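You operate a simulated robot arm through the tools that you are given. There is no shell and no other tool. Be economical: measure what you need, move in short steps, check, and stop when the job is done.

You are at the controls of a simulated two-armed robot. One attempt, no reset.

TASK
Sign the logbook, switch the recorder on and run its tray out.
Fine: sign in the signed box with the blue pen and stand it back; the cartridge stays in the tray. A coat counts when it lies all over at full strength: go over it till it gets no stronger.

The check looks at the end state, three seconds after you hand in, the way a careful person would. Anything else that was tipped, shoved, dropped, spilled or broken makes it a failure.

THE ROBOT
Two 7-joint arms with two-finger parallel grippers on one trunk, on a base that drives. Base frame: it is fixed to the floor where the robot stands at the start and does not move with it; the origin is under the middle of the robot, x ahead of it, y to its left, z up; the surface under the hand at the start is at about z = 900. Lengths are in mm, angles in degrees, forces in N, time in s.
The left shoulder is at the start at [20, 113, 1222], the right one opposite. With the tool pointing down near the work surface each hand reaches from about 240 to 600 mm from the robot's upright axis, wherever it stands, measured 20 degrees to its own side. Places, roughly: pen stand [600, 0, 900]; recorder erase key [600, 500, 1000]; recorder power key [700, 700, 1000]; recorder record key [600, 500, 1000]. Payload 1.57 kg a hand.
Tool frame (each hand has its own): the origin (TCP) lies between the finger pads and is the grasp point; the fingertips stand 30 mm ahead of it; z points along the fingers, y is the line along which they close. The gripper opens to 80 mm. The fingers are 17 mm wide and 12 mm thick; the gripper's body (40 by 82 mm) begins 80 mm behind the TCP.
Orientation is that of the tool frame in the base frame, as [roll, pitch, yaw] about the fixed x, y, z axes, in that order (R = Rz(yaw) Ry(pitch) Rx(roll)). With the fingers straight down and closing along the base's y, the tool's x points along the base's -x, its y along +y and its z along -z.

THE INTERFACE
- The arms move only by the tool send_rows. It takes "left_motion", "right_motion" or both (then of equal length, played together; a hand with none holds still); each is one flat list of numbers, 6 for each row, row after row: the shift along the base's x, y, z in mm, then the turn, a rotation vector about the base's x, y, z in degrees. In form: [tx, ty, tz, rx, ry, rz, tx, ty, tz, rx, ry, rz, ...]. A call has 1 to 10 rows; each row shifts and turns the commanded pose from where the row before left it. "left_gripper" and "right_gripper" are, for a hand that has rows, the closure, from 0 (fully open) to 1 (shut), set as the call begins (left out, the last holds). A row lasts 0.2 s, in which the tool goes at most 50 mm and 8.6 degrees; a call with a longer step from one row to the next is refused whole, and so is a gripper value outside its range. A pose out of reach is approached as far as the arm can. The call stops where the force on the tool passes 40 N (or 10 N more than at its start, if that is more) or the arm is blocked; 0.2 s more then pass. The fingers move at their own pace (about 45 mm/s each) and stop on an object; they squeeze with about 40 N. The grip force told is the motor's: it shows also when the fingers shut on nothing. Time passes only in rows, and 0.2 s behind the last, so rows that do not move let the fingers close. The reply holds the time, the measured pose of the TCP, the force on the tool along the base axes, the opening and the grip force, in the units named above and with some noise, with the torque about the TCP (base axes, N m) and any sound that the robot's microphone picked up, and new pictures: "show" is both (left out), scene, wrist or none (wrist: the cameras of the hands that moved).
- Cameras (640 x 400 px; columns grow to the right, rows downward): "scene" is now at [94.6, 42.2, 1374.4]; the picture's right is [0.44, -0.90, 0.00], its down [-0.28, -0.14, -0.95] and it looks along [0.85, 0.42, -0.31] (base axes); focal length 250 px, centre (320, 200). "left" rides on the left gripper at [72, 7, -122] in its tool frame; the picture's right is [-0.09, 1.00, 0.00], its down [-0.84, -0.08, -0.54] and it looks along [-0.54, -0.05, 0.84] (tool axes); focal length 238 px, centre (320, 200). "right" rides on the right gripper at [72, -7, -122] in its tool frame; the picture's right is [0.09, 1.00, 0.00], its down [-0.84, 0.08, -0.54] and it looks along [-0.54, 0.05, 0.84] (tool axes); focal length 238 px, centre (320, 200). There is no depth. A picture from a camera that has moved, and an enlarged one, comes with that camera's place and axes in the base frame and with its lens.
- slide_trunk(by): slides the trunk up (or, below 0, down) by that many mm; the arms and the scene camera ride with it, the base frame stays. It gives what a move gives, with no picture.
- roll_base(legs): drives the robot by 1 to 6 legs, each [ahead, left, turn to the left] in mm, mm and degrees, along the robot's own axes; the way and the turn of a leg run together, so that a leg with both is an arc; at most 1500 mm and 180 degrees a leg. The arms and the cameras ride along, it lands a little off, and it stops where it bumps. It gives what a move gives, and a new picture of the scene camera.
- turn_head(pan, tilt): turns the head with the scene camera to pan (to the left, within 80 degrees either way) and tilt (down, from -29 to 69), counted from straight ahead of the robot. It gives what a move gives, and a new picture of the scene camera.
- close_up(camera, box): a new picture of the part [left, top, right, bottom] of that camera's present view, enlarged. The clock stands still meanwhile.
- close_job(): hands the job in; it is judged then, once.

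Go step by step. Nothing tells you exact positions but the pictures and the camera data: compare them with the known pose of the tool, close in by small moves and look again before you grip or let go. The budget is 120 turns and 260 pictures, counting those below and the enlarged ones. Unless the task says otherwise, let go and move clear before handing in, and close with one line.

The tools are called after ">>>" by a JSON object that holds its "api" and its "payload". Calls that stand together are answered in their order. send_rows: Moves the arms, as the interface text tells. Its arguments: {"type":"object","properties":{"left_motion":{"type":"array","items":{"type":"number"}},"left_gripper":{"type":"number"},"right_motion":{"type":"array","items":{"type":"number"}},"right_gripper":{"type":"number"},"show":{"type":"string","enum":["both","scene","wrist","none"]}},"required":[]} The other tools are called the same way: slide_trunk (by) slides the trunk up or down; roll_base (legs) drives the base; turn_head (pan, tilt) turns the head that bears the scene camera; close_up (camera, box) takes an enlarged picture of a part of a camera's view; close_job () hands the job in.

At the start:

```text
time_s: 0.0
left_ee_pos: [345.5, 344.2, 1274.0]
left_orientation: [180.0, 0.0, 180.0]
left_ft_force: [0.3, -0.2, -0.5]
left_ft_torque: [-0.02, -0.01, 0.01]
left_width: 80.4
left_finger_force: 0.1
right_ee_pos: [400.6, 12.2, 1285.0]
right_orientation: [180.0, 0.0, -179.9]
right_ft_force: [0.1, 0.5, 0.1]
right_ft_torque: [0.01, -0.03, -0.02]
right_width: 80.2
right_finger_force: 0.0
trunk travel left (down, up): [-275.0, 295.0]
robot x, y, heading: [1.4, 5.1, -0.1]
head pan, tilt: [26.1, 18.0]
```

scene: 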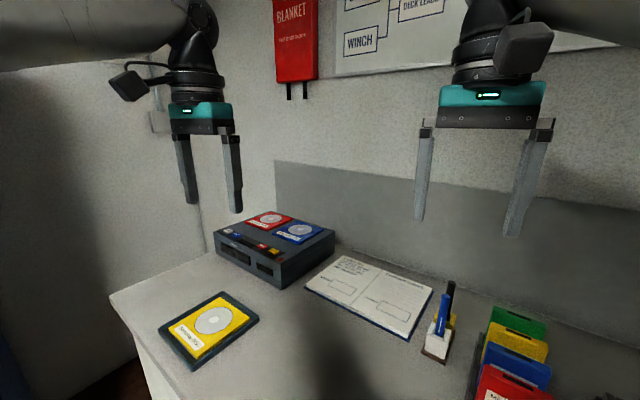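
right: 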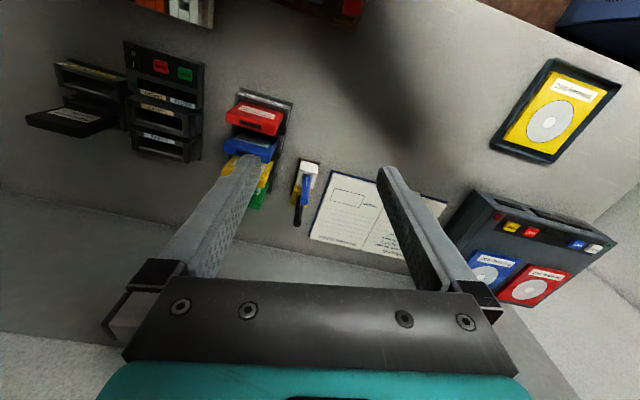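
left: 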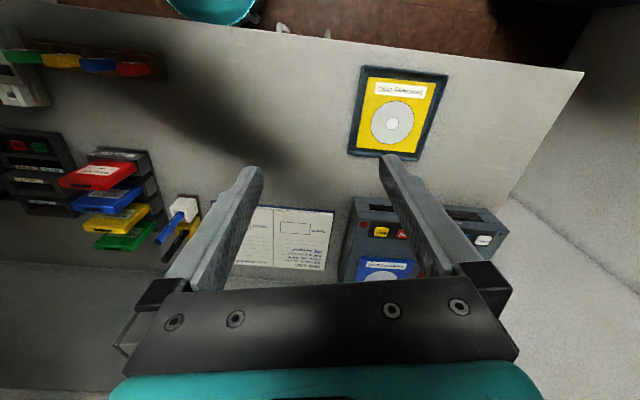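

I see a recorder with keys on the left, a logbook in the middle and a pen stand to its right. I'll enlarge these first to read labels.

>>> {"api": "close_up", "payload": {"camera": "scene", "box": [200, 200, 340, 290]}}

>>> {"api": "close_up", "payload": {"camera": "scene", "box": [300, 240, 470, 370]}}

>>> {"api": "close_up", "payload": {"camera": "right", "box": [280, 140, 460, 270]}}

>>> {"api": "close_up", "payload": {"camera": "right", "box": [440, 180, 620, 310]}}

```text
4.44 times, centred on (270, 245) of scene
camera zoom: at [94.6, 42.2, 1374.4], right [0.44, -0.9, 0.0], down [-0.28, -0.14, -0.95], along [0.85, 0.42, -0.31], focal length 1112 px, centre (542, 0)
```

zoom: 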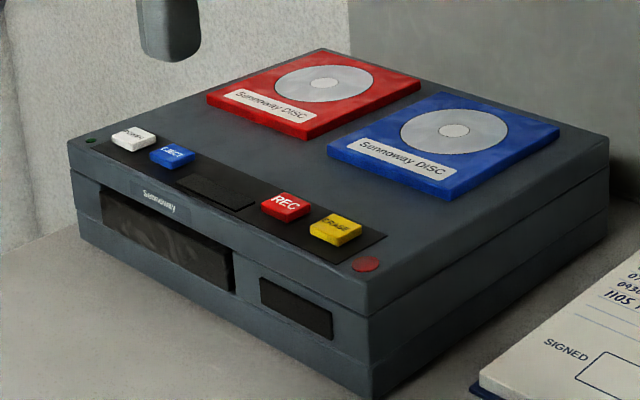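

```text
3.08 times, centred on (385, 305) of scene
camera zoom: at [94.6, 42.2, 1374.4], right [0.44, -0.9, 0.0], down [-0.28, -0.14, -0.95], along [0.85, 0.42, -0.31], focal length 770 px, centre (120, -123)
```

zoom: 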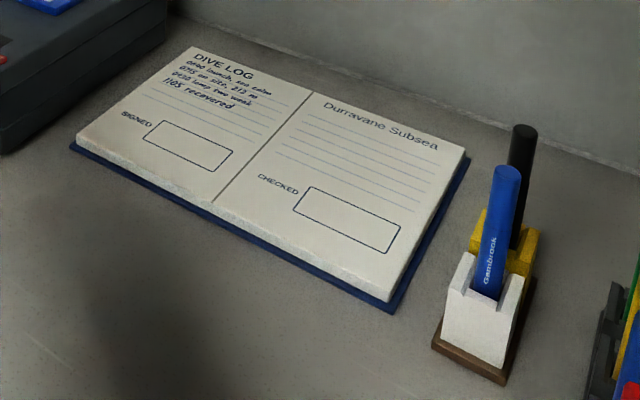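

```text
3.08 times, centred on (370, 205) of right
camera zoom: at [328.9, 5.3, 1406.5], right [-0.09, 1.0, 0.0], down [0.84, 0.08, 0.54], along [0.54, 0.05, -0.84], focal length 733 px, centre (166, 185)
```

zoom: 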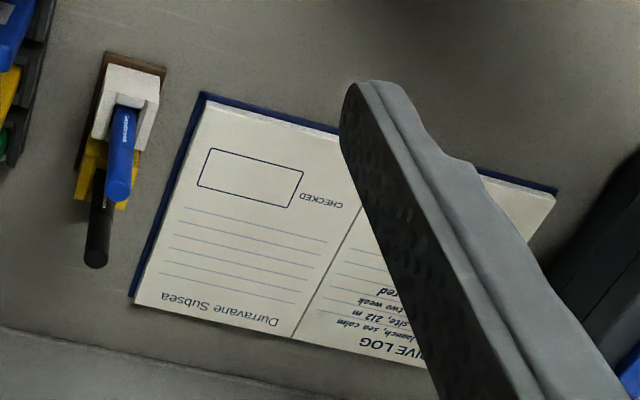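

```text
3.08 times, centred on (530, 245) of right
camera zoom: at [328.9, 5.3, 1406.5], right [-0.09, 1.0, 0.0], down [0.84, 0.08, 0.54], along [0.54, 0.05, -0.84], focal length 733 px, centre (-326, 62)
```

zoom: 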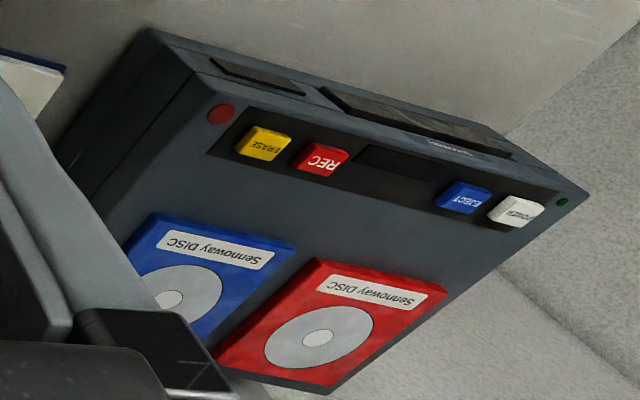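

The white POWER, blue EJECT, red REC and yellow ERASE keys are readable, and the blue pen is in the white stand block. I'll look down at the table edge and at the yellow item before deciding how to drive.

>>> {"api": "turn_head", "payload": {"pan": 0, "tilt": 69}}

>>> {"api": "close_up", "payload": {"camera": "left", "box": [330, 50, 510, 290]}}

>>> {"api": "turn_head", "payload": {"pan": 45, "tilt": 35}}

```text
time_s: 1.2
left_ee_pos: [345.5, 344.1, 1273.5]
left_orientation: [-180.0, 0.0, -179.9]
left_ft_force: [-0.6, 0.5, 0.1]
left_ft_torque: [0.01, 0.01, -0.03]
left_width: 80.2
left_finger_force: 0.2
right_ee_pos: [401.3, 11.7, 1284.6]
right_orientation: [-180.0, 0.0, 180.0]
right_ft_force: [0.4, 0.1, -0.4]
right_ft_torque: [-0.02, 0.02, -0.03]
right_width: 80.0
right_finger_force: 0.0
trunk travel left (down, up): [-275.0, 295.0]
robot x, y, heading: [3.3, 2.3, -0.1]
head pan, tilt: [0.0, 68.8]
camera scene: at [66.8, 1.1, 1303.7], right [0.0, -1.0, 0.0], down [-0.93, 0.0, -0.36], along [0.36, 0.0, -0.93], focal length 250 px, centre (320, 200)
```

scene: 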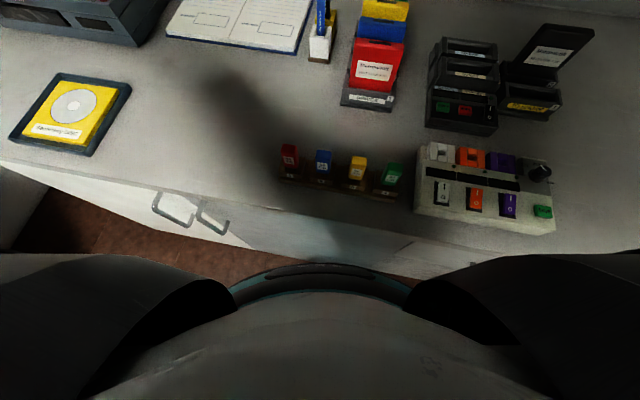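

```text
1.67 times, centred on (420, 170) of left
camera zoom: at [273.1, 350.0, 1395.7], right [0.09, 1.0, 0.0], down [0.84, -0.08, 0.54], along [0.54, -0.05, -0.84], focal length 397 px, centre (153, 250)
```

zoom: 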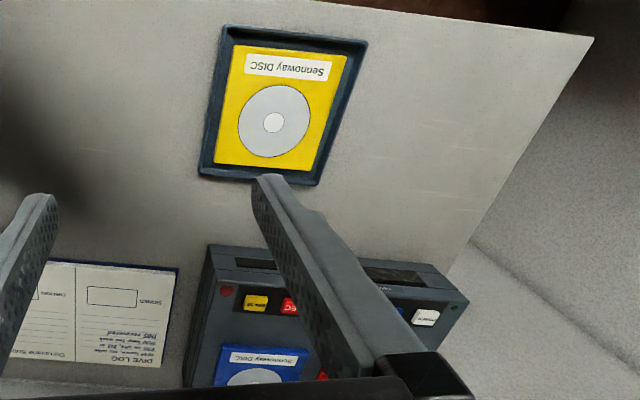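

```text
time_s: 2.3
left_ee_pos: [343.8, 343.6, 1272.8]
left_orientation: [180.0, 0.1, 179.9]
left_ft_force: [-0.3, -0.1, -0.8]
left_ft_torque: [0.0, 0.01, 0.01]
left_width: 80.2
left_finger_force: 0.1
right_ee_pos: [401.2, 11.8, 1285.2]
right_orientation: [-180.0, 0.1, 180.0]
right_ft_force: [-0.4, 0.5, 0.1]
right_ft_torque: [0.0, 0.01, -0.01]
right_width: 79.9
right_finger_force: 0.1
trunk travel left (down, up): [-275.0, 295.0]
robot x, y, heading: [1.3, -1.3, 0.1]
head pan, tilt: [45.0, 35.0]
camera scene: at [73.1, 63.3, 1347.3], right [0.71, -0.71, 0.0], down [-0.41, -0.41, -0.82], along [0.58, 0.58, -0.57], focal length 250 px, centre (320, 200)
```

scene: 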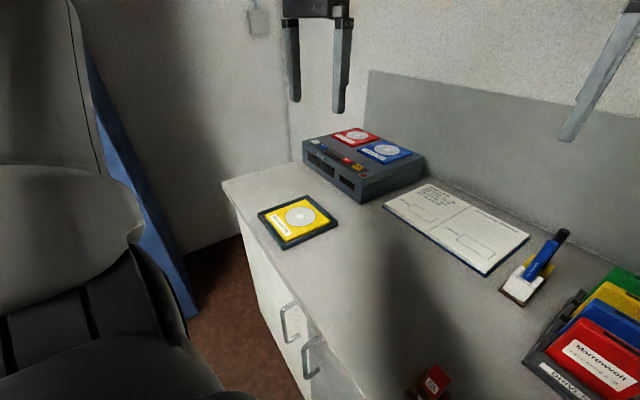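

The recorder and the table are turned about 11° clockwise from the robot. Before driving I'll check what is to the left, and whether that grey thing is my own arm.

>>> {"api": "turn_head", "payload": {"pan": 80, "tilt": 40}}

>>> {"api": "turn_head", "payload": {"pan": -60, "tilt": 45}}

```text
time_s: 3.3
left_ee_pos: [345.5, 343.9, 1273.8]
left_orientation: [-180.0, 0.0, 179.9]
left_ft_force: [-0.3, 0.3, -0.3]
left_ft_torque: [0.03, -0.02, -0.01]
left_width: 79.8
left_finger_force: 0.0
right_ee_pos: [401.2, 12.3, 1284.2]
right_orientation: [180.0, -0.1, -180.0]
right_ft_force: [0.7, 0.4, -0.2]
right_ft_torque: [0.01, -0.02, 0.01]
right_width: 80.2
right_finger_force: 0.0
trunk travel left (down, up): [-275.0, 295.0]
robot x, y, heading: [0.5, -2.9, -0.1]
head pan, tilt: [80.0, 40.0]
camera scene: at [25.7, 84.8, 1339.8], right [0.98, -0.17, 0.0], down [-0.11, -0.63, -0.77], along [0.13, 0.75, -0.64], focal length 250 px, centre (320, 200)
```

scene: 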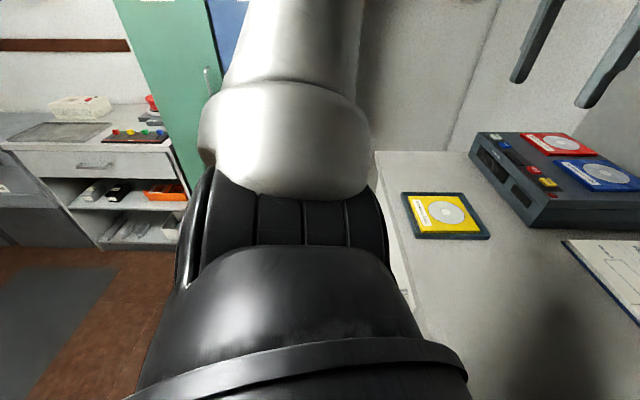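

```text
time_s: 5.5
left_ee_pos: [343.9, 344.0, 1274.5]
left_orientation: [-180.0, 0.1, -180.0]
left_ft_force: [-0.3, -0.2, -0.2]
left_ft_torque: [0.03, -0.03, 0.0]
left_width: 79.9
left_finger_force: 0.2
right_ee_pos: [400.0, 11.1, 1284.3]
right_orientation: [-180.0, 0.0, -179.9]
right_ft_force: [0.8, -0.7, -0.1]
right_ft_torque: [0.0, 0.0, 0.03]
right_width: 80.1
right_finger_force: 0.1
trunk travel left (down, up): [-275.0, 295.0]
robot x, y, heading: [3.1, -0.9, 0.1]
head pan, tilt: [-60.0, 45.0]
camera scene: at [51.5, -69.3, 1332.6], right [-0.87, -0.5, 0.0], down [-0.35, 0.61, -0.71], along [0.35, -0.61, -0.71], focal length 250 px, centre (320, 200)
```

scene: 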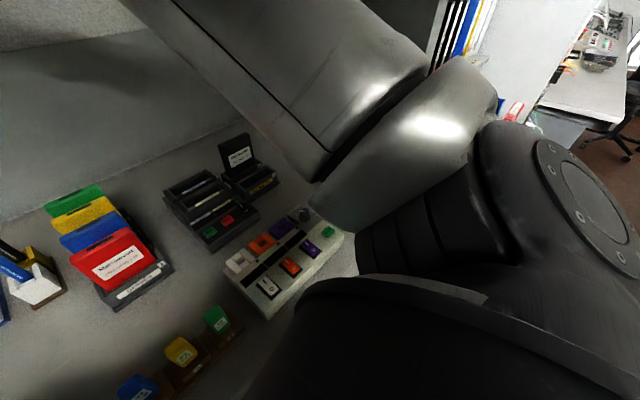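

That's my own arm on the left, and the floor there is free. I'll swing the right hand out of the way to its side, then turn the robot to line up with the table and look down at the gap.

>>> {"api": "send_rows", "payload": {"right_motion": [-20, -40, 0, 0, 0, 0, -20, -40, 0, 0, 0, 0, -20, -40, 0, 0, 0, 0, -20, -40, 0, 0, 0, 0, -20, -40, 0, 0, 0, 0, 0, -40, 0, 0, 0, 0], "show": "none"}}

>>> {"api": "roll_base", "payload": {"legs": [[0, 0, -11.5]]}}

>>> {"api": "turn_head", "payload": {"pan": 0, "tilt": 69}}

```text
time_s: 7.0
left_ee_pos: [343.0, 343.5, 1273.6]
left_orientation: [-180.0, 0.0, -180.0]
left_ft_force: [0.2, -0.3, -0.1]
left_ft_torque: [-0.04, 0.03, 0.0]
left_width: 79.8
left_finger_force: 0.1
right_ee_pos: [301.7, -228.2, 1284.8]
right_orientation: [179.8, 0.0, -179.9]
right_ft_force: [-0.6, -0.8, 0.1]
right_ft_torque: [0.01, 0.01, -0.02]
right_width: 80.3
right_finger_force: 0.1
trunk travel left (down, up): [-275.0, 295.0]
robot x, y, heading: [0.9, 0.9, -0.0]
head pan, tilt: [-60.0, 45.0]
```

```text
time_s: 8.1
left_ee_pos: [406.4, 269.1, 1273.7]
left_orientation: [-180.0, 0.0, 168.7]
left_ft_force: [0.0, 0.6, -0.1]
left_ft_torque: [0.04, 0.03, -0.01]
left_width: 80.0
left_finger_force: 0.0
right_ee_pos: [252.6, -284.8, 1284.7]
right_orientation: [-180.0, 0.0, 168.8]
right_ft_force: [0.5, -0.6, -0.3]
right_ft_torque: [0.01, 0.01, 0.01]
right_width: 79.8
right_finger_force: 0.1
trunk travel left (down, up): [-275.0, 295.0]
robot x, y, heading: [-1.0, 3.8, -11.4]
head pan, tilt: [-60.0, 45.0]
camera scene: at [36.6, -78.2, 1332.5], right [-0.95, -0.32, 0.0], down [-0.23, 0.67, -0.71], along [0.23, -0.67, -0.71], focal length 250 px, centre (320, 200)
```

scene: 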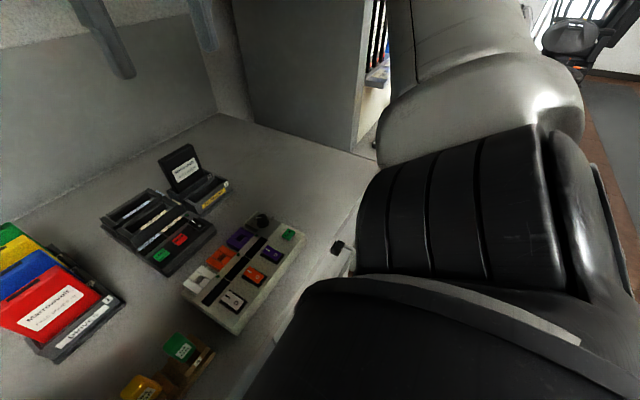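

```text
time_s: 9.4
left_ee_pos: [405.0, 269.5, 1274.3]
left_orientation: [-180.0, 0.0, 168.8]
left_ft_force: [0.5, 0.2, 0.2]
left_ft_torque: [0.0, 0.0, -0.01]
left_width: 80.2
left_finger_force: 0.1
right_ee_pos: [252.9, -283.9, 1284.5]
right_orientation: [180.0, 0.0, 168.7]
right_ft_force: [0.8, 0.2, -0.1]
right_ft_torque: [0.0, 0.0, 0.04]
right_width: 80.2
right_finger_force: 0.1
trunk travel left (down, up): [-275.0, 295.0]
robot x, y, heading: [2.5, -0.4, -11.2]
head pan, tilt: [0.0, 68.8]
camera scene: at [65.4, -11.9, 1303.7], right [-0.2, -0.98, 0.0], down [-0.91, 0.18, -0.36], along [0.36, -0.07, -0.93], focal length 250 px, centre (320, 200)
```

scene: 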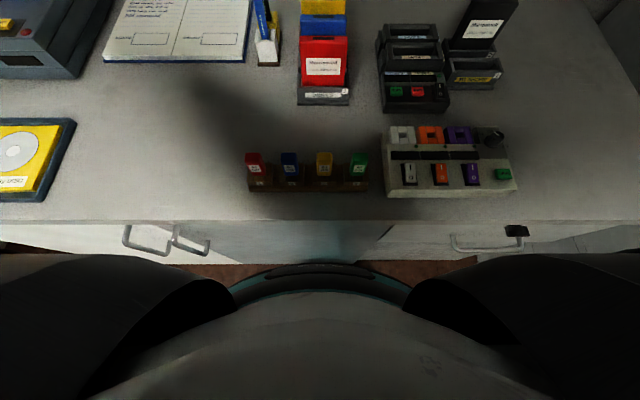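

The robot is now square with the table. I'll ease ahead 60 mm and see whether it is free.

>>> {"api": "roll_base", "payload": {"legs": [[60, 0, -0.2]]}}

```text
time_s: 10.2
left_ee_pos: [416.2, 267.9, 1274.6]
left_orientation: [-180.0, 0.0, 168.6]
left_ft_force: [0.5, 0.4, -0.2]
left_ft_torque: [0.01, -0.04, -0.01]
left_width: 80.1
left_finger_force: 0.1
right_ee_pos: [261.6, -285.6, 1284.5]
right_orientation: [-180.0, 0.0, 168.6]
right_ft_force: [-1.1, -0.4, -0.4]
right_ft_torque: [-0.03, -0.06, 0.0]
right_width: 79.9
right_finger_force: 0.0
trunk travel left (down, up): [-275.0, 295.0]
robot x, y, heading: [13.7, -4.3, -11.8]
head pan, tilt: [0.0, 68.8]
stopped in leg 1: the robot was blocked; the commanded pose is now the measured one
camera scene: at [75.2, -13.7, 1303.8], right [-0.2, -0.98, 0.0], down [-0.91, 0.18, -0.36], along [0.36, -0.07, -0.93], focal length 250 px, centre (320, 200)
```

scene: 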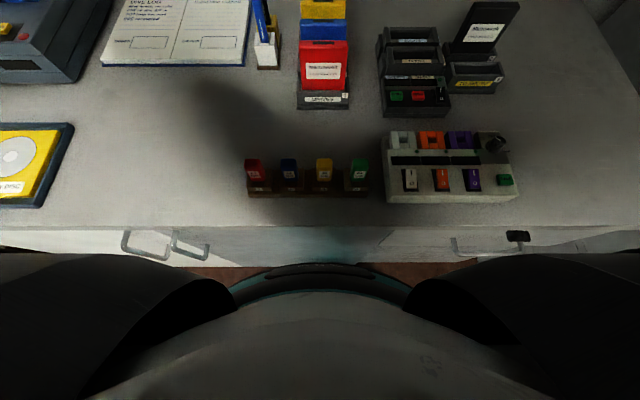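

The cabinet blocks the robot here, which is just about within reach of the pen and box. I'll bring the left hand in front of the pen stand for a close look with its camera.

>>> {"api": "send_rows", "payload": {"left_motion": [5.4, -41, -10, 0, 0, 0, 5.4, -41, -10, 0, 0, 0, 5.4, -41, -10, 0, 0, 0, 5.4, -41, -10, 0, 0, 0, 5.4, -41, -10, 0, 0, 0, 5.4, -41, -10, 0, 0, 0]}}

>>> {"api": "close_up", "payload": {"camera": "left", "box": [200, 80, 440, 230]}}

>>> {"api": "close_up", "payload": {"camera": "scene", "box": [220, 0, 340, 80]}}

```text
time_s: 11.7
left_ee_pos: [446.2, 35.3, 1216.7]
left_orientation: [-180.0, 0.0, 169.1]
left_ft_force: [-0.5, 0.6, 0.3]
left_ft_torque: [-0.02, -0.03, 0.01]
left_width: 80.1
left_finger_force: 0.0
left hand out of reach, approached as far as the arm can: row 6
right_ee_pos: [263.3, -284.9, 1284.9]
right_orientation: [-179.9, -0.1, 168.6]
right_ft_force: [-0.2, 0.1, 0.7]
right_ft_torque: [0.0, -0.02, 0.02]
right_width: 80.0
right_finger_force: 0.0
trunk travel left (down, up): [-275.0, 295.0]
robot x, y, heading: [10.0, -3.9, -11.3]
head pan, tilt: [0.0, 68.8]
camera scene: at [76.7, -14.0, 1303.7], right [-0.2, -0.98, 0.0], down [-0.91, 0.18, -0.36], along [0.35, -0.07, -0.93], focal length 250 px, centre (320, 200)
camera left: at [377.0, 55.0, 1338.0], right [0.28, 0.96, 0.0], down [0.81, -0.23, 0.54], along [0.52, -0.15, -0.84], focal length 238 px, centre (320, 200)
```

scene: 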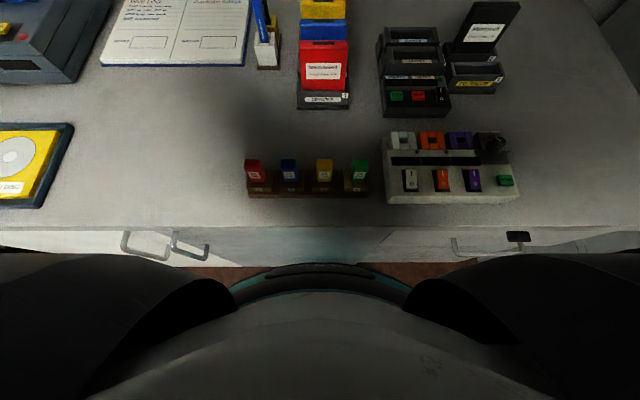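
left: 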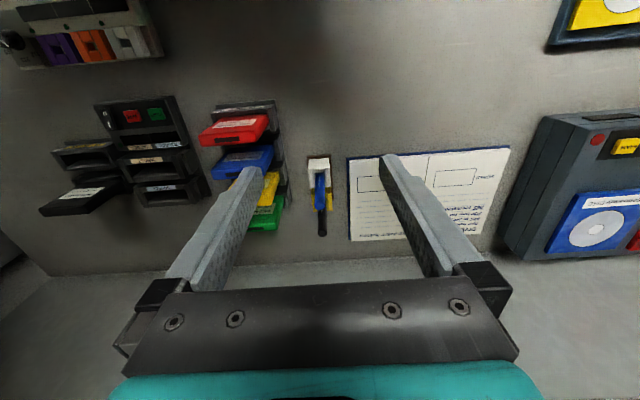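

```text
2.67 times, centred on (320, 155) of left
camera zoom: at [377.0, 55.0, 1338.0], right [0.28, 0.96, 0.0], down [0.81, -0.23, 0.54], along [0.52, -0.15, -0.84], focal length 636 px, centre (320, 320)
```

zoom: 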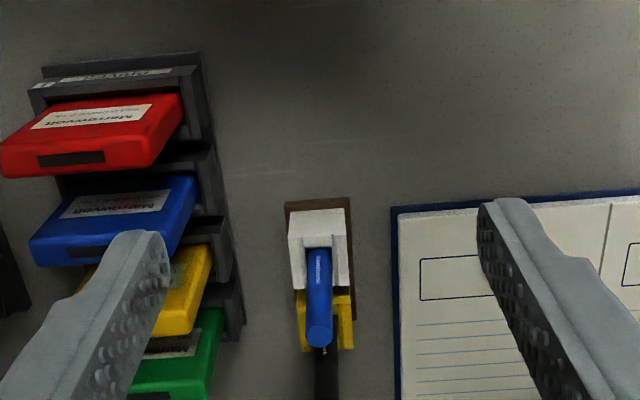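

```text
5.00 times, centred on (280, 40) of scene
camera zoom: at [76.7, -14.0, 1303.7], right [-0.2, -0.98, 0.0], down [-0.91, 0.18, -0.36], along [0.35, -0.07, -0.93], focal length 1251 px, centre (520, 1000)
```

zoom: 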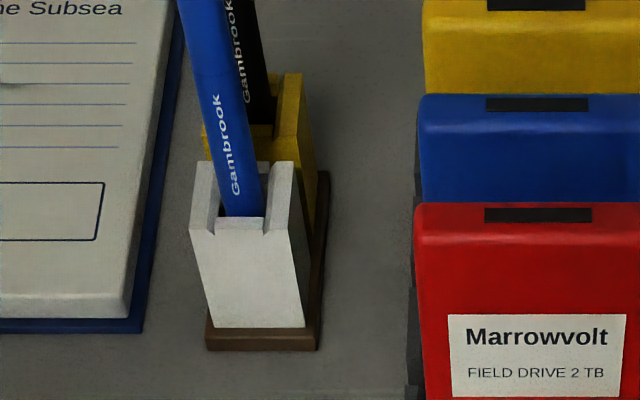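

The blue pen stands in the front white block, with the black pen behind it. The left hand can't reach further across, so I'll take the pen with the right hand. First I put the left hand back to its side, then drive left about 310 mm.

>>> {"api": "send_rows", "payload": {"left_motion": [-6, 36, 10, 0, 0, 0, -6, 36, 10, 0, 0, 0, -6, 36, 10, 0, 0, 0, -6, 36, 10, 0, 0, 0, -6, 36, 10, 0, 0, 0, -6, 36, 10, 0, 0, 0], "show": "none"}}

>>> {"api": "roll_base", "payload": {"legs": [[-15, 0, 0], [0, 310, 0], [10, 0, 0]]}}

```text
time_s: 13.1
left_ee_pos: [413.9, 250.6, 1276.8]
left_orientation: [-180.0, 0.0, 168.6]
left_ft_force: [0.6, -0.2, 0.3]
left_ft_torque: [-0.02, -0.04, 0.0]
left_width: 80.1
left_finger_force: 0.0
right_ee_pos: [263.1, -284.8, 1284.6]
right_orientation: [-180.0, 0.1, 168.6]
right_ft_force: [0.6, 0.1, -1.0]
right_ft_torque: [-0.04, 0.01, 0.0]
right_width: 80.3
right_finger_force: 0.1
trunk travel left (down, up): [-275.0, 295.0]
robot x, y, heading: [9.2, -3.5, -11.2]
head pan, tilt: [0.0, 68.8]
```

```text
time_s: 15.8
left_ee_pos: [470.3, 552.8, 1276.3]
left_orientation: [180.0, 0.0, 168.6]
left_ft_force: [0.3, 0.4, -0.2]
left_ft_torque: [0.02, 0.0, 0.02]
left_width: 80.0
left_finger_force: 0.1
right_ee_pos: [319.9, 19.4, 1284.3]
right_orientation: [-179.9, -0.1, 168.7]
right_ft_force: [-0.5, 0.5, 0.0]
right_ft_torque: [-0.01, 0.04, -0.01]
right_width: 80.1
right_finger_force: 0.2
trunk travel left (down, up): [-275.0, 295.0]
robot x, y, heading: [63.6, 301.3, -11.3]
head pan, tilt: [0.0, 68.8]
camera scene: at [133.2, 289.5, 1303.7], right [-0.2, -0.98, 0.0], down [-0.91, 0.18, -0.36], along [0.35, -0.07, -0.93], focal length 250 px, centre (320, 200)
```

scene: 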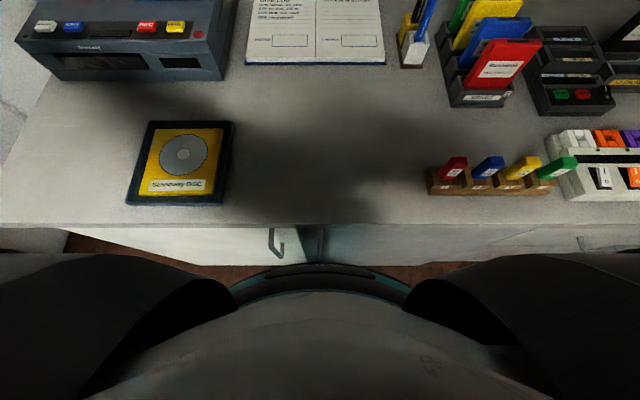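

The pen is now about 555 mm ahead and 195 mm to the right of the robot. I'll bring the right hand toward it, tilted 30° forward so the reach to the book is comfortable.

>>> {"api": "send_rows", "payload": {"right_motion": [22.75, 0.7, -20, -1.47, -7.35, 0, 22.75, 0.7, -20, -1.47, -7.35, 0, 22.75, 0.7, -20, -1.47, -7.35, 0, 22.75, 0.7, -20, -1.47, -7.35, 0, 22.75, 0.7, -20, 0, 0, 0, 22.75, 0.7, -20, 0, 0, 0]}}

>>> {"api": "close_up", "payload": {"camera": "right", "box": [220, 100, 460, 250]}}

>>> {"api": "turn_head", "payload": {"pan": -20, "tilt": 40}}

```text
time_s: 17.2
left_ee_pos: [469.0, 551.9, 1276.4]
left_orientation: [180.0, 0.0, 168.8]
left_ft_force: [0.0, -0.4, 0.0]
left_ft_torque: [0.02, 0.0, 0.0]
left_width: 79.9
left_finger_force: 0.1
right_ee_pos: [453.2, 23.8, 1165.9]
right_orientation: [179.9, 30.0, 168.7]
right_ft_force: [-0.1, 0.1, 0.4]
right_ft_torque: [0.0, 0.04, -0.02]
right_width: 80.1
right_finger_force: 0.1
trunk travel left (down, up): [-275.0, 295.0]
robot x, y, heading: [66.5, 304.5, -11.2]
head pan, tilt: [0.0, 68.8]
camera scene: at [132.9, 289.7, 1303.7], right [-0.2, -0.98, 0.0], down [-0.91, 0.18, -0.36], along [0.35, -0.07, -0.93], focal length 250 px, centre (320, 200)
camera right: at [331.9, 41.2, 1235.0], right [0.12, 0.99, -0.05], down [0.46, -0.01, 0.89], along [0.88, -0.13, -0.46], focal length 238 px, centre (320, 200)
```

scene: 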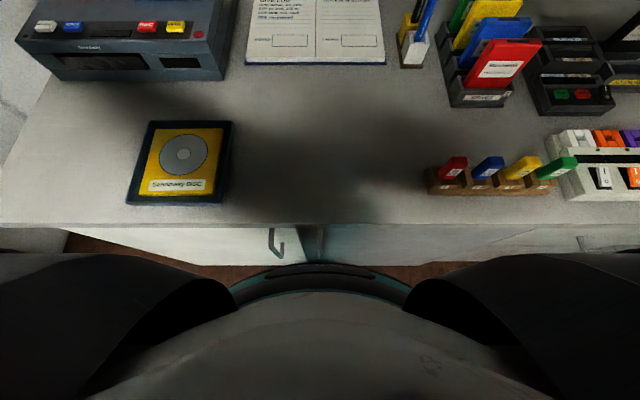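
right: 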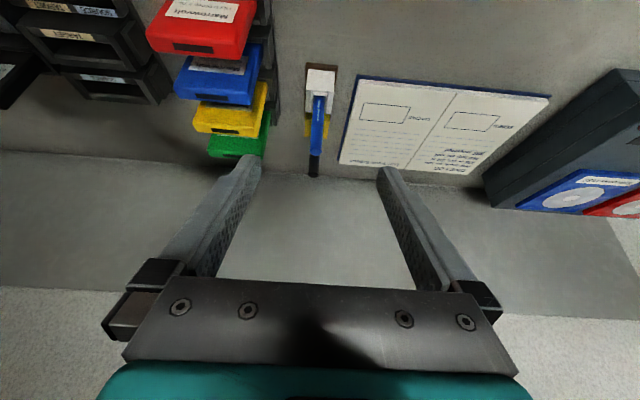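

```text
2.67 times, centred on (340, 175) of right
camera zoom: at [331.9, 41.2, 1235.0], right [0.12, 0.99, -0.05], down [0.46, -0.01, 0.89], along [0.88, -0.13, -0.46], focal length 636 px, centre (267, 267)
```

zoom: 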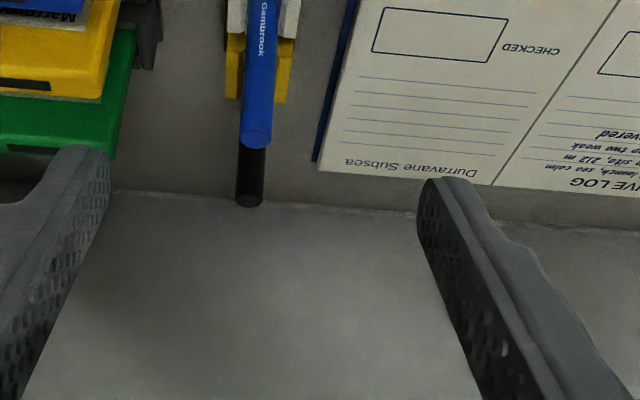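

```text
time_s: 18.2
left_ee_pos: [469.1, 552.9, 1275.8]
left_orientation: [-180.0, 0.1, 168.6]
left_ft_force: [0.1, -0.7, -0.6]
left_ft_torque: [0.0, 0.02, 0.02]
left_width: 80.1
left_finger_force: 0.0
right_ee_pos: [452.3, 23.3, 1165.5]
right_orientation: [180.0, 30.0, 168.7]
right_ft_force: [0.1, 0.3, 0.2]
right_ft_torque: [-0.05, 0.02, -0.03]
right_width: 80.4
right_finger_force: 0.0
trunk travel left (down, up): [-275.0, 295.0]
robot x, y, heading: [65.7, 302.3, -11.0]
head pan, tilt: [-20.0, 40.0]
camera scene: at [150.3, 256.5, 1339.8], right [-0.52, -0.85, 0.0], down [-0.55, 0.33, -0.77], along [0.65, -0.4, -0.64], focal length 250 px, centre (320, 200)
```

scene: 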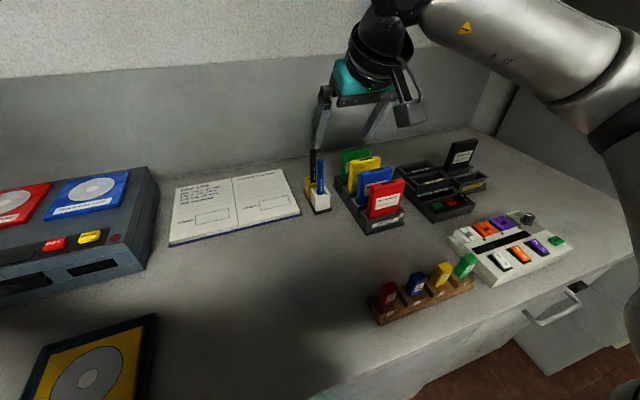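

The blue pen triangulates to about (567, −2) with its top near z 1043. I'll go to a point 70 mm in front of it with the fingers half open, and look.

>>> {"api": "send_rows", "payload": {"right_motion": [9.1, -2.4, -30.7, 0, 0, 0, 9.1, -2.4, -30.7, 0, 0, 0, 9.1, -2.4, -30.7, 0, 0, 0, 9.1, -2.4, -30.7, 0, 0, 0, 9.1, -2.4, -30.7, 0, 0, 0], "right_gripper": 0.45}}

>>> {"api": "close_up", "payload": {"camera": "scene", "box": [260, 120, 400, 230]}}

>>> {"api": "close_up", "payload": {"camera": "right", "box": [240, 40, 420, 240]}}

```text
time_s: 19.4
left_ee_pos: [471.6, 551.9, 1277.0]
left_orientation: [180.0, 0.1, 168.7]
left_ft_force: [0.0, 0.7, -0.6]
left_ft_torque: [-0.02, -0.02, 0.0]
left_width: 79.9
left_finger_force: 0.1
right_ee_pos: [503.1, 9.7, 1010.6]
right_orientation: [180.0, 29.9, 168.7]
right_ft_force: [0.7, -0.4, -0.5]
right_ft_torque: [-0.02, 0.03, 0.01]
right_width: 43.8
right_finger_force: 0.0
trunk travel left (down, up): [-275.0, 295.0]
robot x, y, heading: [68.1, 300.8, -11.2]
head pan, tilt: [-20.0, 40.0]
camera scene: at [150.6, 256.3, 1339.8], right [-0.52, -0.85, 0.0], down [-0.55, 0.33, -0.77], along [0.65, -0.4, -0.64], focal length 250 px, centre (320, 200)
camera right: at [381.6, 26.8, 1079.7], right [0.12, 0.99, -0.05], down [0.46, -0.01, 0.89], along [0.88, -0.12, -0.46], focal length 238 px, centre (320, 200)
```

scene: 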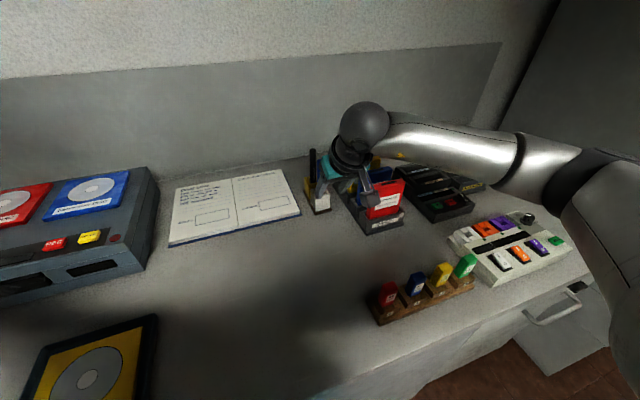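
right: 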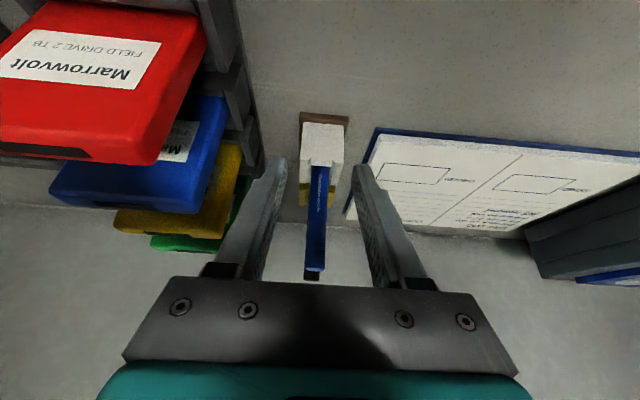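

```text
3.64 times, centred on (330, 175) of scene
camera zoom: at [150.6, 256.3, 1339.8], right [-0.52, -0.85, 0.0], down [-0.55, 0.33, -0.77], along [0.65, -0.4, -0.64], focal length 910 px, centre (284, 291)
```

zoom: 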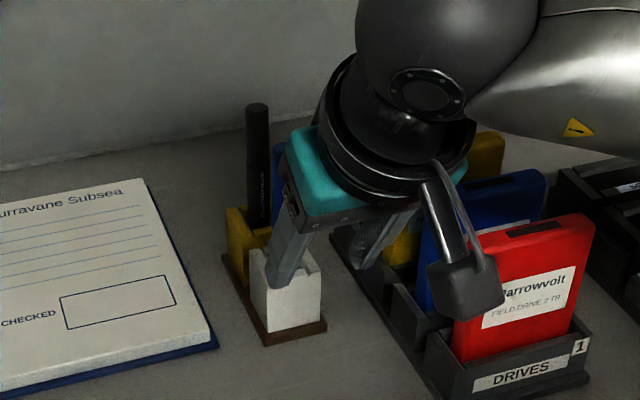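

```text
2.00 times, centred on (330, 140) of right
camera zoom: at [381.6, 26.8, 1079.7], right [0.12, 0.99, -0.05], down [0.46, -0.01, 0.89], along [0.88, -0.12, -0.46], focal length 477 px, centre (300, 320)
```

zoom: 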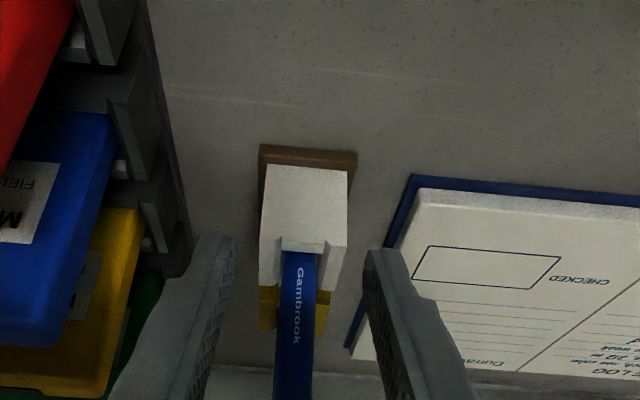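

The pen is centred between the fingers and clear of its neighbours. I'll move forward 62 mm to straddle it and look before closing.

>>> {"api": "send_rows", "payload": {"right_motion": [15.5, -2.5, 0.5, 0, 0, 0, 15.5, -2.5, 0.5, 0, 0, 0, 15.5, -2.5, 0.5, 0, 0, 0, 15.5, -2.5, 0.5, 0, 0, 0], "show": "wrist"}}

>>> {"api": "close_up", "payload": {"camera": "scene", "box": [260, 120, 400, 230]}}

```text
time_s: 20.4
left_ee_pos: [469.2, 552.5, 1276.6]
left_orientation: [-180.0, 0.0, 168.8]
left_ft_force: [-0.5, -0.6, 0.9]
left_ft_torque: [0.01, 0.0, -0.01]
left_width: 80.1
left_finger_force: 0.0
right_ee_pos: [566.0, 0.6, 1012.5]
right_orientation: [180.0, 29.9, 168.7]
right_ft_force: [0.6, 0.2, -0.3]
right_ft_torque: [0.01, 0.0, -0.02]
right_width: 43.9
right_finger_force: 0.1
trunk travel left (down, up): [-275.0, 295.0]
robot x, y, heading: [68.3, 301.4, -11.4]
head pan, tilt: [-20.0, 40.0]
camera right: at [443.6, 18.1, 1081.8], right [0.12, 0.99, -0.05], down [0.46, -0.01, 0.89], along [0.88, -0.13, -0.46], focal length 238 px, centre (320, 200)
```

right: 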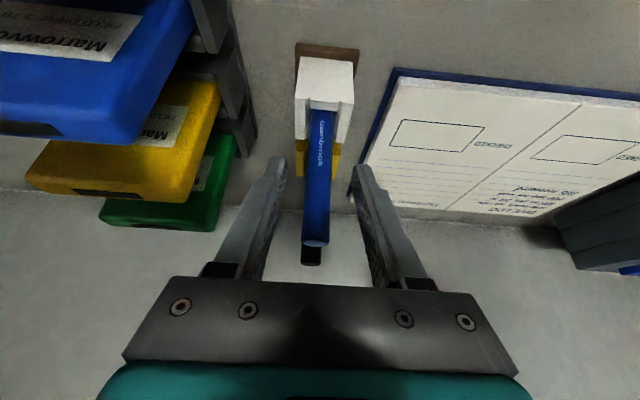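

```text
3.64 times, centred on (330, 175) of scene
camera zoom: at [150.6, 256.5, 1339.8], right [-0.52, -0.85, 0.0], down [-0.55, 0.33, -0.77], along [0.65, -0.4, -0.64], focal length 910 px, centre (284, 291)
```

zoom: 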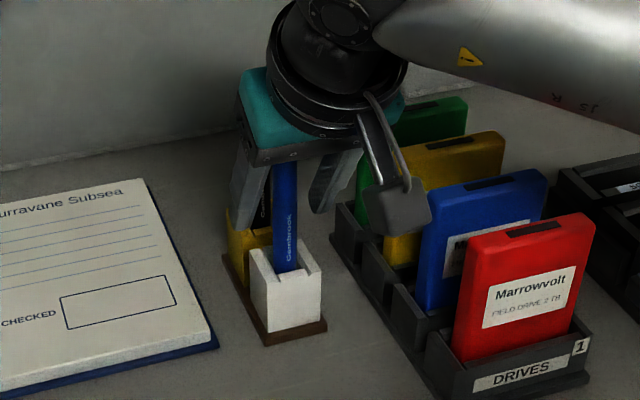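

The pen passes right through the grasp point. I'll close the fingers on it.

>>> {"api": "send_rows", "payload": {"right_motion": [0, 0, 0, 0, 0, 0, 0, 0, 0, 0, 0, 0, 0, 0, 0, 0, 0, 0, 0, 0, 0, 0, 0, 0, 0, 0, 0, 0, 0, 0], "right_gripper": 1.0, "show": "wrist"}}

```text
time_s: 21.6
left_ee_pos: [470.9, 551.7, 1277.7]
left_orientation: [-180.0, 0.1, 168.8]
left_ft_force: [-0.2, -0.5, 0.5]
left_ft_torque: [-0.02, 0.01, 0.01]
left_width: 80.4
left_finger_force: 0.1
right_ee_pos: [565.5, -0.2, 1010.9]
right_orientation: [180.0, 29.8, 168.6]
right_ft_force: [0.2, -0.4, 1.8]
right_ft_torque: [0.0, -0.02, -0.01]
right_width: 14.4
right_finger_force: 30.6
trunk travel left (down, up): [-275.0, 295.0]
robot x, y, heading: [66.7, 301.8, -11.4]
head pan, tilt: [-20.0, 40.0]
camera right: at [443.3, 18.2, 1081.9], right [0.12, 0.99, -0.05], down [0.46, -0.01, 0.89], along [0.88, -0.12, -0.46], focal length 238 px, centre (320, 200)
```

right: 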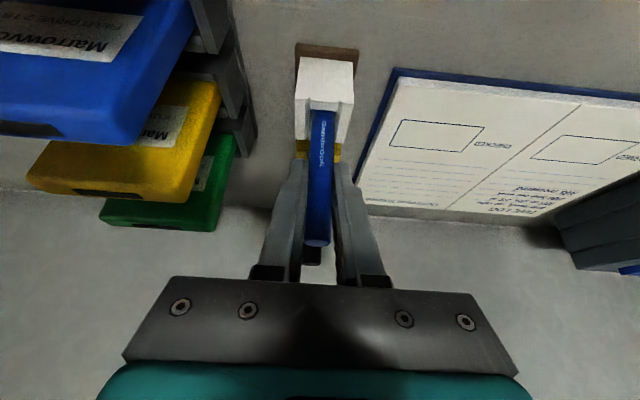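

Gripped: 14 mm, 31 N. I'll lift the pen straight up and look at it from both cameras.

>>> {"api": "send_rows", "payload": {"right_motion": [0, 0, 20, 0, 0, 0, 0, 0, 20, 0, 0, 0, 0, 0, 20, 0, 0, 0, 0, 0, 20, 0, 0, 0, 0, 0, 20, 0, 0, 0, 0, 0, 20, 0, 0, 0]}}

>>> {"api": "close_up", "payload": {"camera": "scene", "box": [260, 90, 400, 230]}}

```text
time_s: 23.0
left_ee_pos: [470.2, 553.6, 1277.4]
left_orientation: [-180.0, 0.0, 168.7]
left_ft_force: [-0.1, -0.1, 0.7]
left_ft_torque: [0.04, 0.02, -0.01]
left_width: 80.0
left_finger_force: 0.0
right_ee_pos: [564.9, 0.7, 1132.2]
right_orientation: [-180.0, 29.9, 168.7]
right_ft_force: [-0.3, -0.4, 0.8]
right_ft_torque: [-0.01, 0.01, 0.02]
right_width: 14.7
right_finger_force: 30.8
trunk travel left (down, up): [-275.0, 295.0]
robot x, y, heading: [69.8, 301.2, -11.3]
head pan, tilt: [-20.0, 40.0]
camera scene: at [150.3, 256.6, 1339.8], right [-0.52, -0.85, 0.0], down [-0.55, 0.33, -0.77], along [0.65, -0.4, -0.64], focal length 250 px, centre (320, 200)
camera right: at [441.5, 19.2, 1201.8], right [0.12, 0.99, -0.05], down [0.46, -0.01, 0.89], along [0.88, -0.12, -0.46], focal length 238 px, centre (320, 200)
```

scene: 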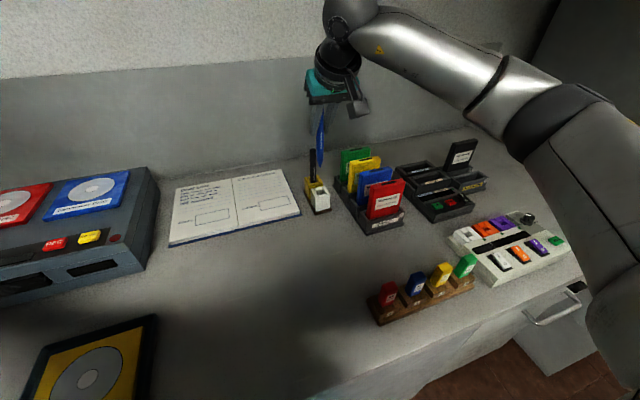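
right: 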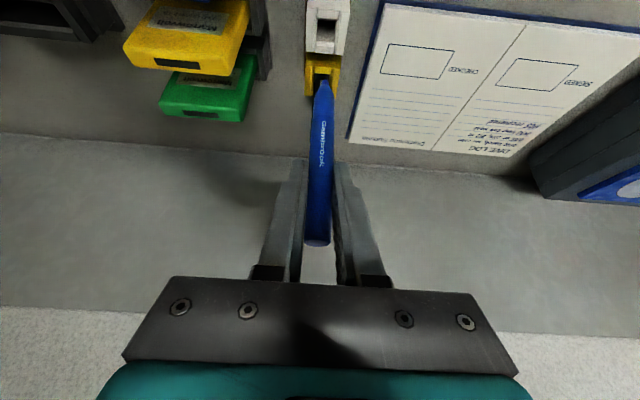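

```text
2.86 times, centred on (330, 160) of scene
camera zoom: at [150.3, 256.6, 1339.8], right [-0.52, -0.85, 0.0], down [-0.55, 0.33, -0.77], along [0.65, -0.4, -0.64], focal length 715 px, centre (291, 314)
```

zoom: 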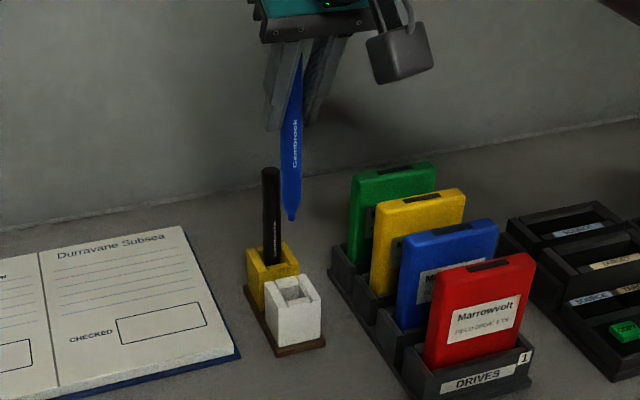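

The pen is held upright, its tip about 103 mm below the grasp point. Before driving left to bring the signed box in reach, I'll look left for clearance of the left elbow.

>>> {"api": "turn_head", "payload": {"pan": 65, "tilt": 30}}

```text
time_s: 24.6
left_ee_pos: [469.6, 552.0, 1276.9]
left_orientation: [180.0, 0.0, 168.8]
left_ft_force: [-0.1, -0.1, 0.1]
left_ft_torque: [-0.04, -0.02, 0.0]
left_width: 80.1
left_finger_force: 0.1
right_ee_pos: [562.7, 1.5, 1131.3]
right_orientation: [-179.9, 29.8, 168.7]
right_ft_force: [0.0, -0.1, -0.6]
right_ft_torque: [0.0, -0.01, 0.02]
right_width: 14.6
right_finger_force: 30.8
trunk travel left (down, up): [-275.0, 295.0]
robot x, y, heading: [68.2, 306.0, -11.4]
head pan, tilt: [65.0, 30.0]
camera scene: at [131.4, 373.5, 1355.2], right [0.81, -0.59, 0.0], down [-0.3, -0.4, -0.87], along [0.51, 0.7, -0.5], focal length 250 px, centre (320, 200)
```

scene: 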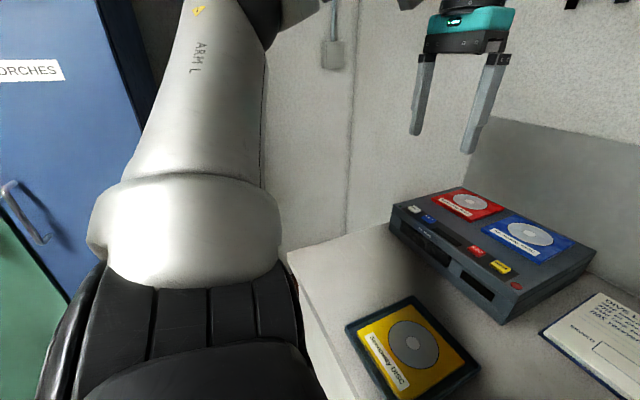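

The wall is well clear of the left elbow. I'll drive left 250 mm with the pen held high.

>>> {"api": "roll_base", "payload": {"legs": [[0, 250, 0]]}}

>>> {"api": "turn_head", "payload": {"pan": -10, "tilt": 48}}

>>> {"api": "close_up", "payload": {"camera": "scene", "box": [290, 100, 450, 200]}}

>>> {"api": "close_up", "payload": {"camera": "right", "box": [220, 20, 480, 200]}}

```text
time_s: 26.4
left_ee_pos: [516.7, 811.0, 1276.0]
left_orientation: [179.9, 0.1, 169.2]
left_ft_force: [0.4, -0.1, -0.4]
left_ft_torque: [0.0, -0.03, 0.01]
left_width: 80.0
left_finger_force: 0.1
right_ee_pos: [617.2, 261.1, 1132.7]
right_orientation: [180.0, 29.9, 169.1]
right_ft_force: [1.1, 0.4, 0.0]
right_ft_torque: [0.0, 0.01, 0.0]
right_width: 14.7
right_finger_force: 30.7
trunk travel left (down, up): [-275.0, 295.0]
robot x, y, heading: [118.4, 557.0, -10.8]
head pan, tilt: [65.0, 30.0]
camera scene: at [180.5, 629.3, 1355.1], right [0.81, -0.58, 0.0], down [-0.29, -0.41, -0.87], along [0.51, 0.7, -0.5], focal length 250 px, centre (320, 200)
```

scene: 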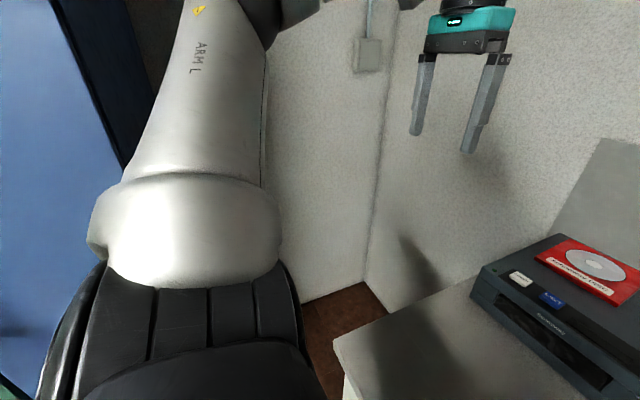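

```text
time_s: 27.9
left_ee_pos: [516.9, 810.3, 1276.9]
left_orientation: [-180.0, 0.0, 169.2]
left_ft_force: [-0.3, 1.2, -0.7]
left_ft_torque: [-0.01, 0.0, -0.01]
left_width: 79.5
left_finger_force: 0.0
right_ee_pos: [616.3, 259.5, 1132.4]
right_orientation: [179.9, 29.9, 169.1]
right_ft_force: [-0.9, 0.6, -0.3]
right_ft_torque: [0.02, -0.01, 0.04]
right_width: 14.4
right_finger_force: 30.7
trunk travel left (down, up): [-275.0, 295.0]
robot x, y, heading: [119.1, 552.2, -10.9]
head pan, tilt: [-10.0, 48.0]
camera scene: at [201.2, 527.3, 1328.4], right [-0.35, -0.94, 0.0], down [-0.69, 0.26, -0.67], along [0.63, -0.24, -0.74], focal length 250 px, centre (320, 200)
```

scene: 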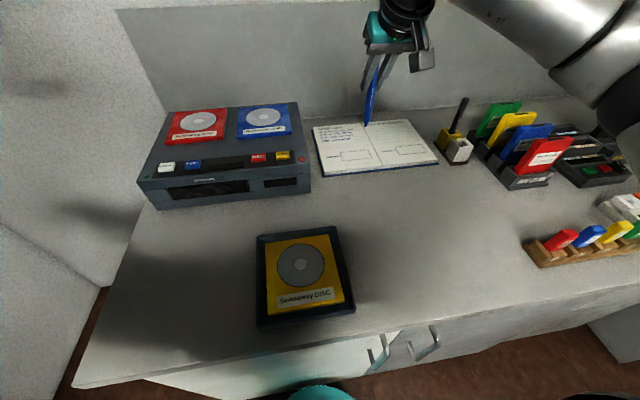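

```text
4.00 times, centred on (370, 150) of scene
camera zoom: at [201.2, 527.3, 1328.4], right [-0.35, -0.94, 0.0], down [-0.69, 0.26, -0.67], along [0.63, -0.24, -0.74], focal length 1001 px, centre (120, 400)
```

zoom: 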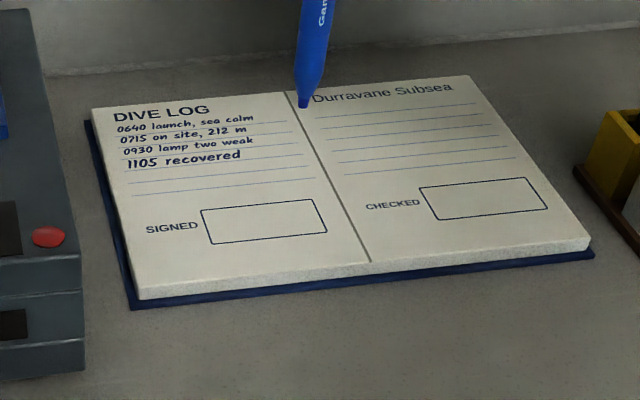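

```text
2.22 times, centred on (350, 110) of right
camera zoom: at [494.1, 276.9, 1201.5], right [0.11, 0.99, -0.05], down [0.46, -0.01, 0.89], along [0.88, -0.12, -0.46], focal length 530 px, centre (253, 400)
```

zoom: 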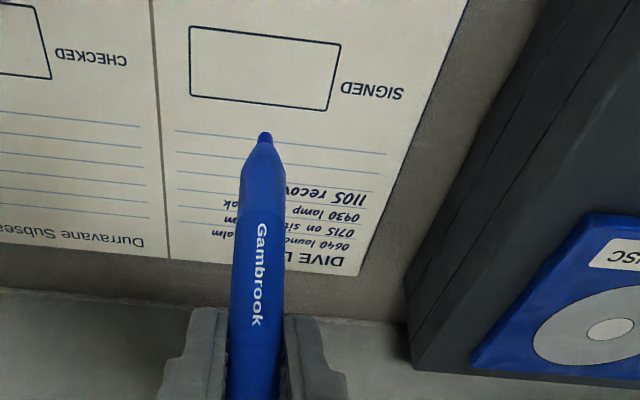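

The signed box is about 77×36 mm centred at (662, 250), aligned with the robot, and the page is near z 915. I'll bring the pen tip to about 12 mm above the left part of the box and check.

>>> {"api": "send_rows", "payload": {"right_motion": [12.3, 4.1, 0, 0, 0, 0, 12.3, 4.1, 0, 0, 0, 0, 12.3, 4.1, -30, 0, 0, 0, 12.3, 4.1, -30, 0, 0, 0, 0, 0, -25, 0, 0, 0, 0, 0, -15, 0, 0, 0], "show": "wrist"}}

>>> {"api": "close_up", "payload": {"camera": "scene", "box": [290, 90, 450, 190]}}

```text
time_s: 29.3
left_ee_pos: [515.7, 809.9, 1277.3]
left_orientation: [180.0, 0.0, 169.3]
left_ft_force: [-0.6, 0.0, 0.0]
left_ft_torque: [0.01, 0.01, -0.03]
left_width: 79.9
left_finger_force: 0.1
right_ee_pos: [666.7, 279.3, 1032.5]
right_orientation: [179.9, 30.0, 169.3]
right_ft_force: [-0.8, 0.0, -0.2]
right_ft_torque: [0.0, 0.0, -0.01]
right_width: 14.6
right_finger_force: 30.6
trunk travel left (down, up): [-275.0, 295.0]
robot x, y, heading: [116.0, 556.9, -10.8]
head pan, tilt: [-10.0, 48.0]
camera right: at [544.0, 296.0, 1102.6], right [0.11, 0.99, -0.05], down [0.46, -0.01, 0.89], along [0.88, -0.12, -0.46], focal length 238 px, centre (320, 200)
```

right: 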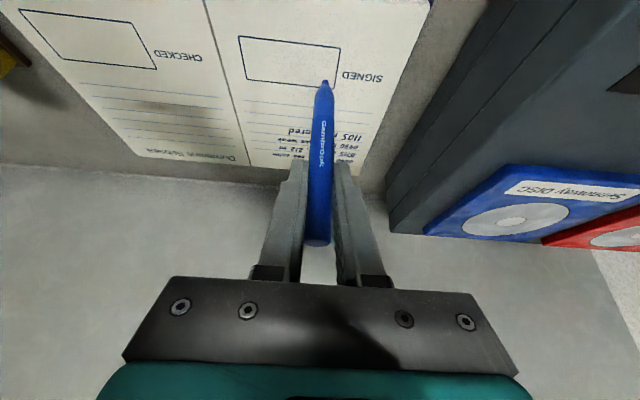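

```text
4.00 times, centred on (370, 140) of scene
camera zoom: at [201.2, 527.2, 1328.4], right [-0.35, -0.94, 0.0], down [-0.69, 0.26, -0.67], along [0.63, -0.24, -0.74], focal length 1001 px, centre (120, 440)
```

zoom: 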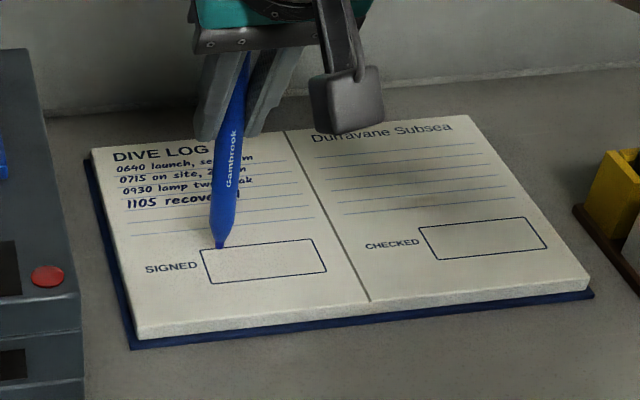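

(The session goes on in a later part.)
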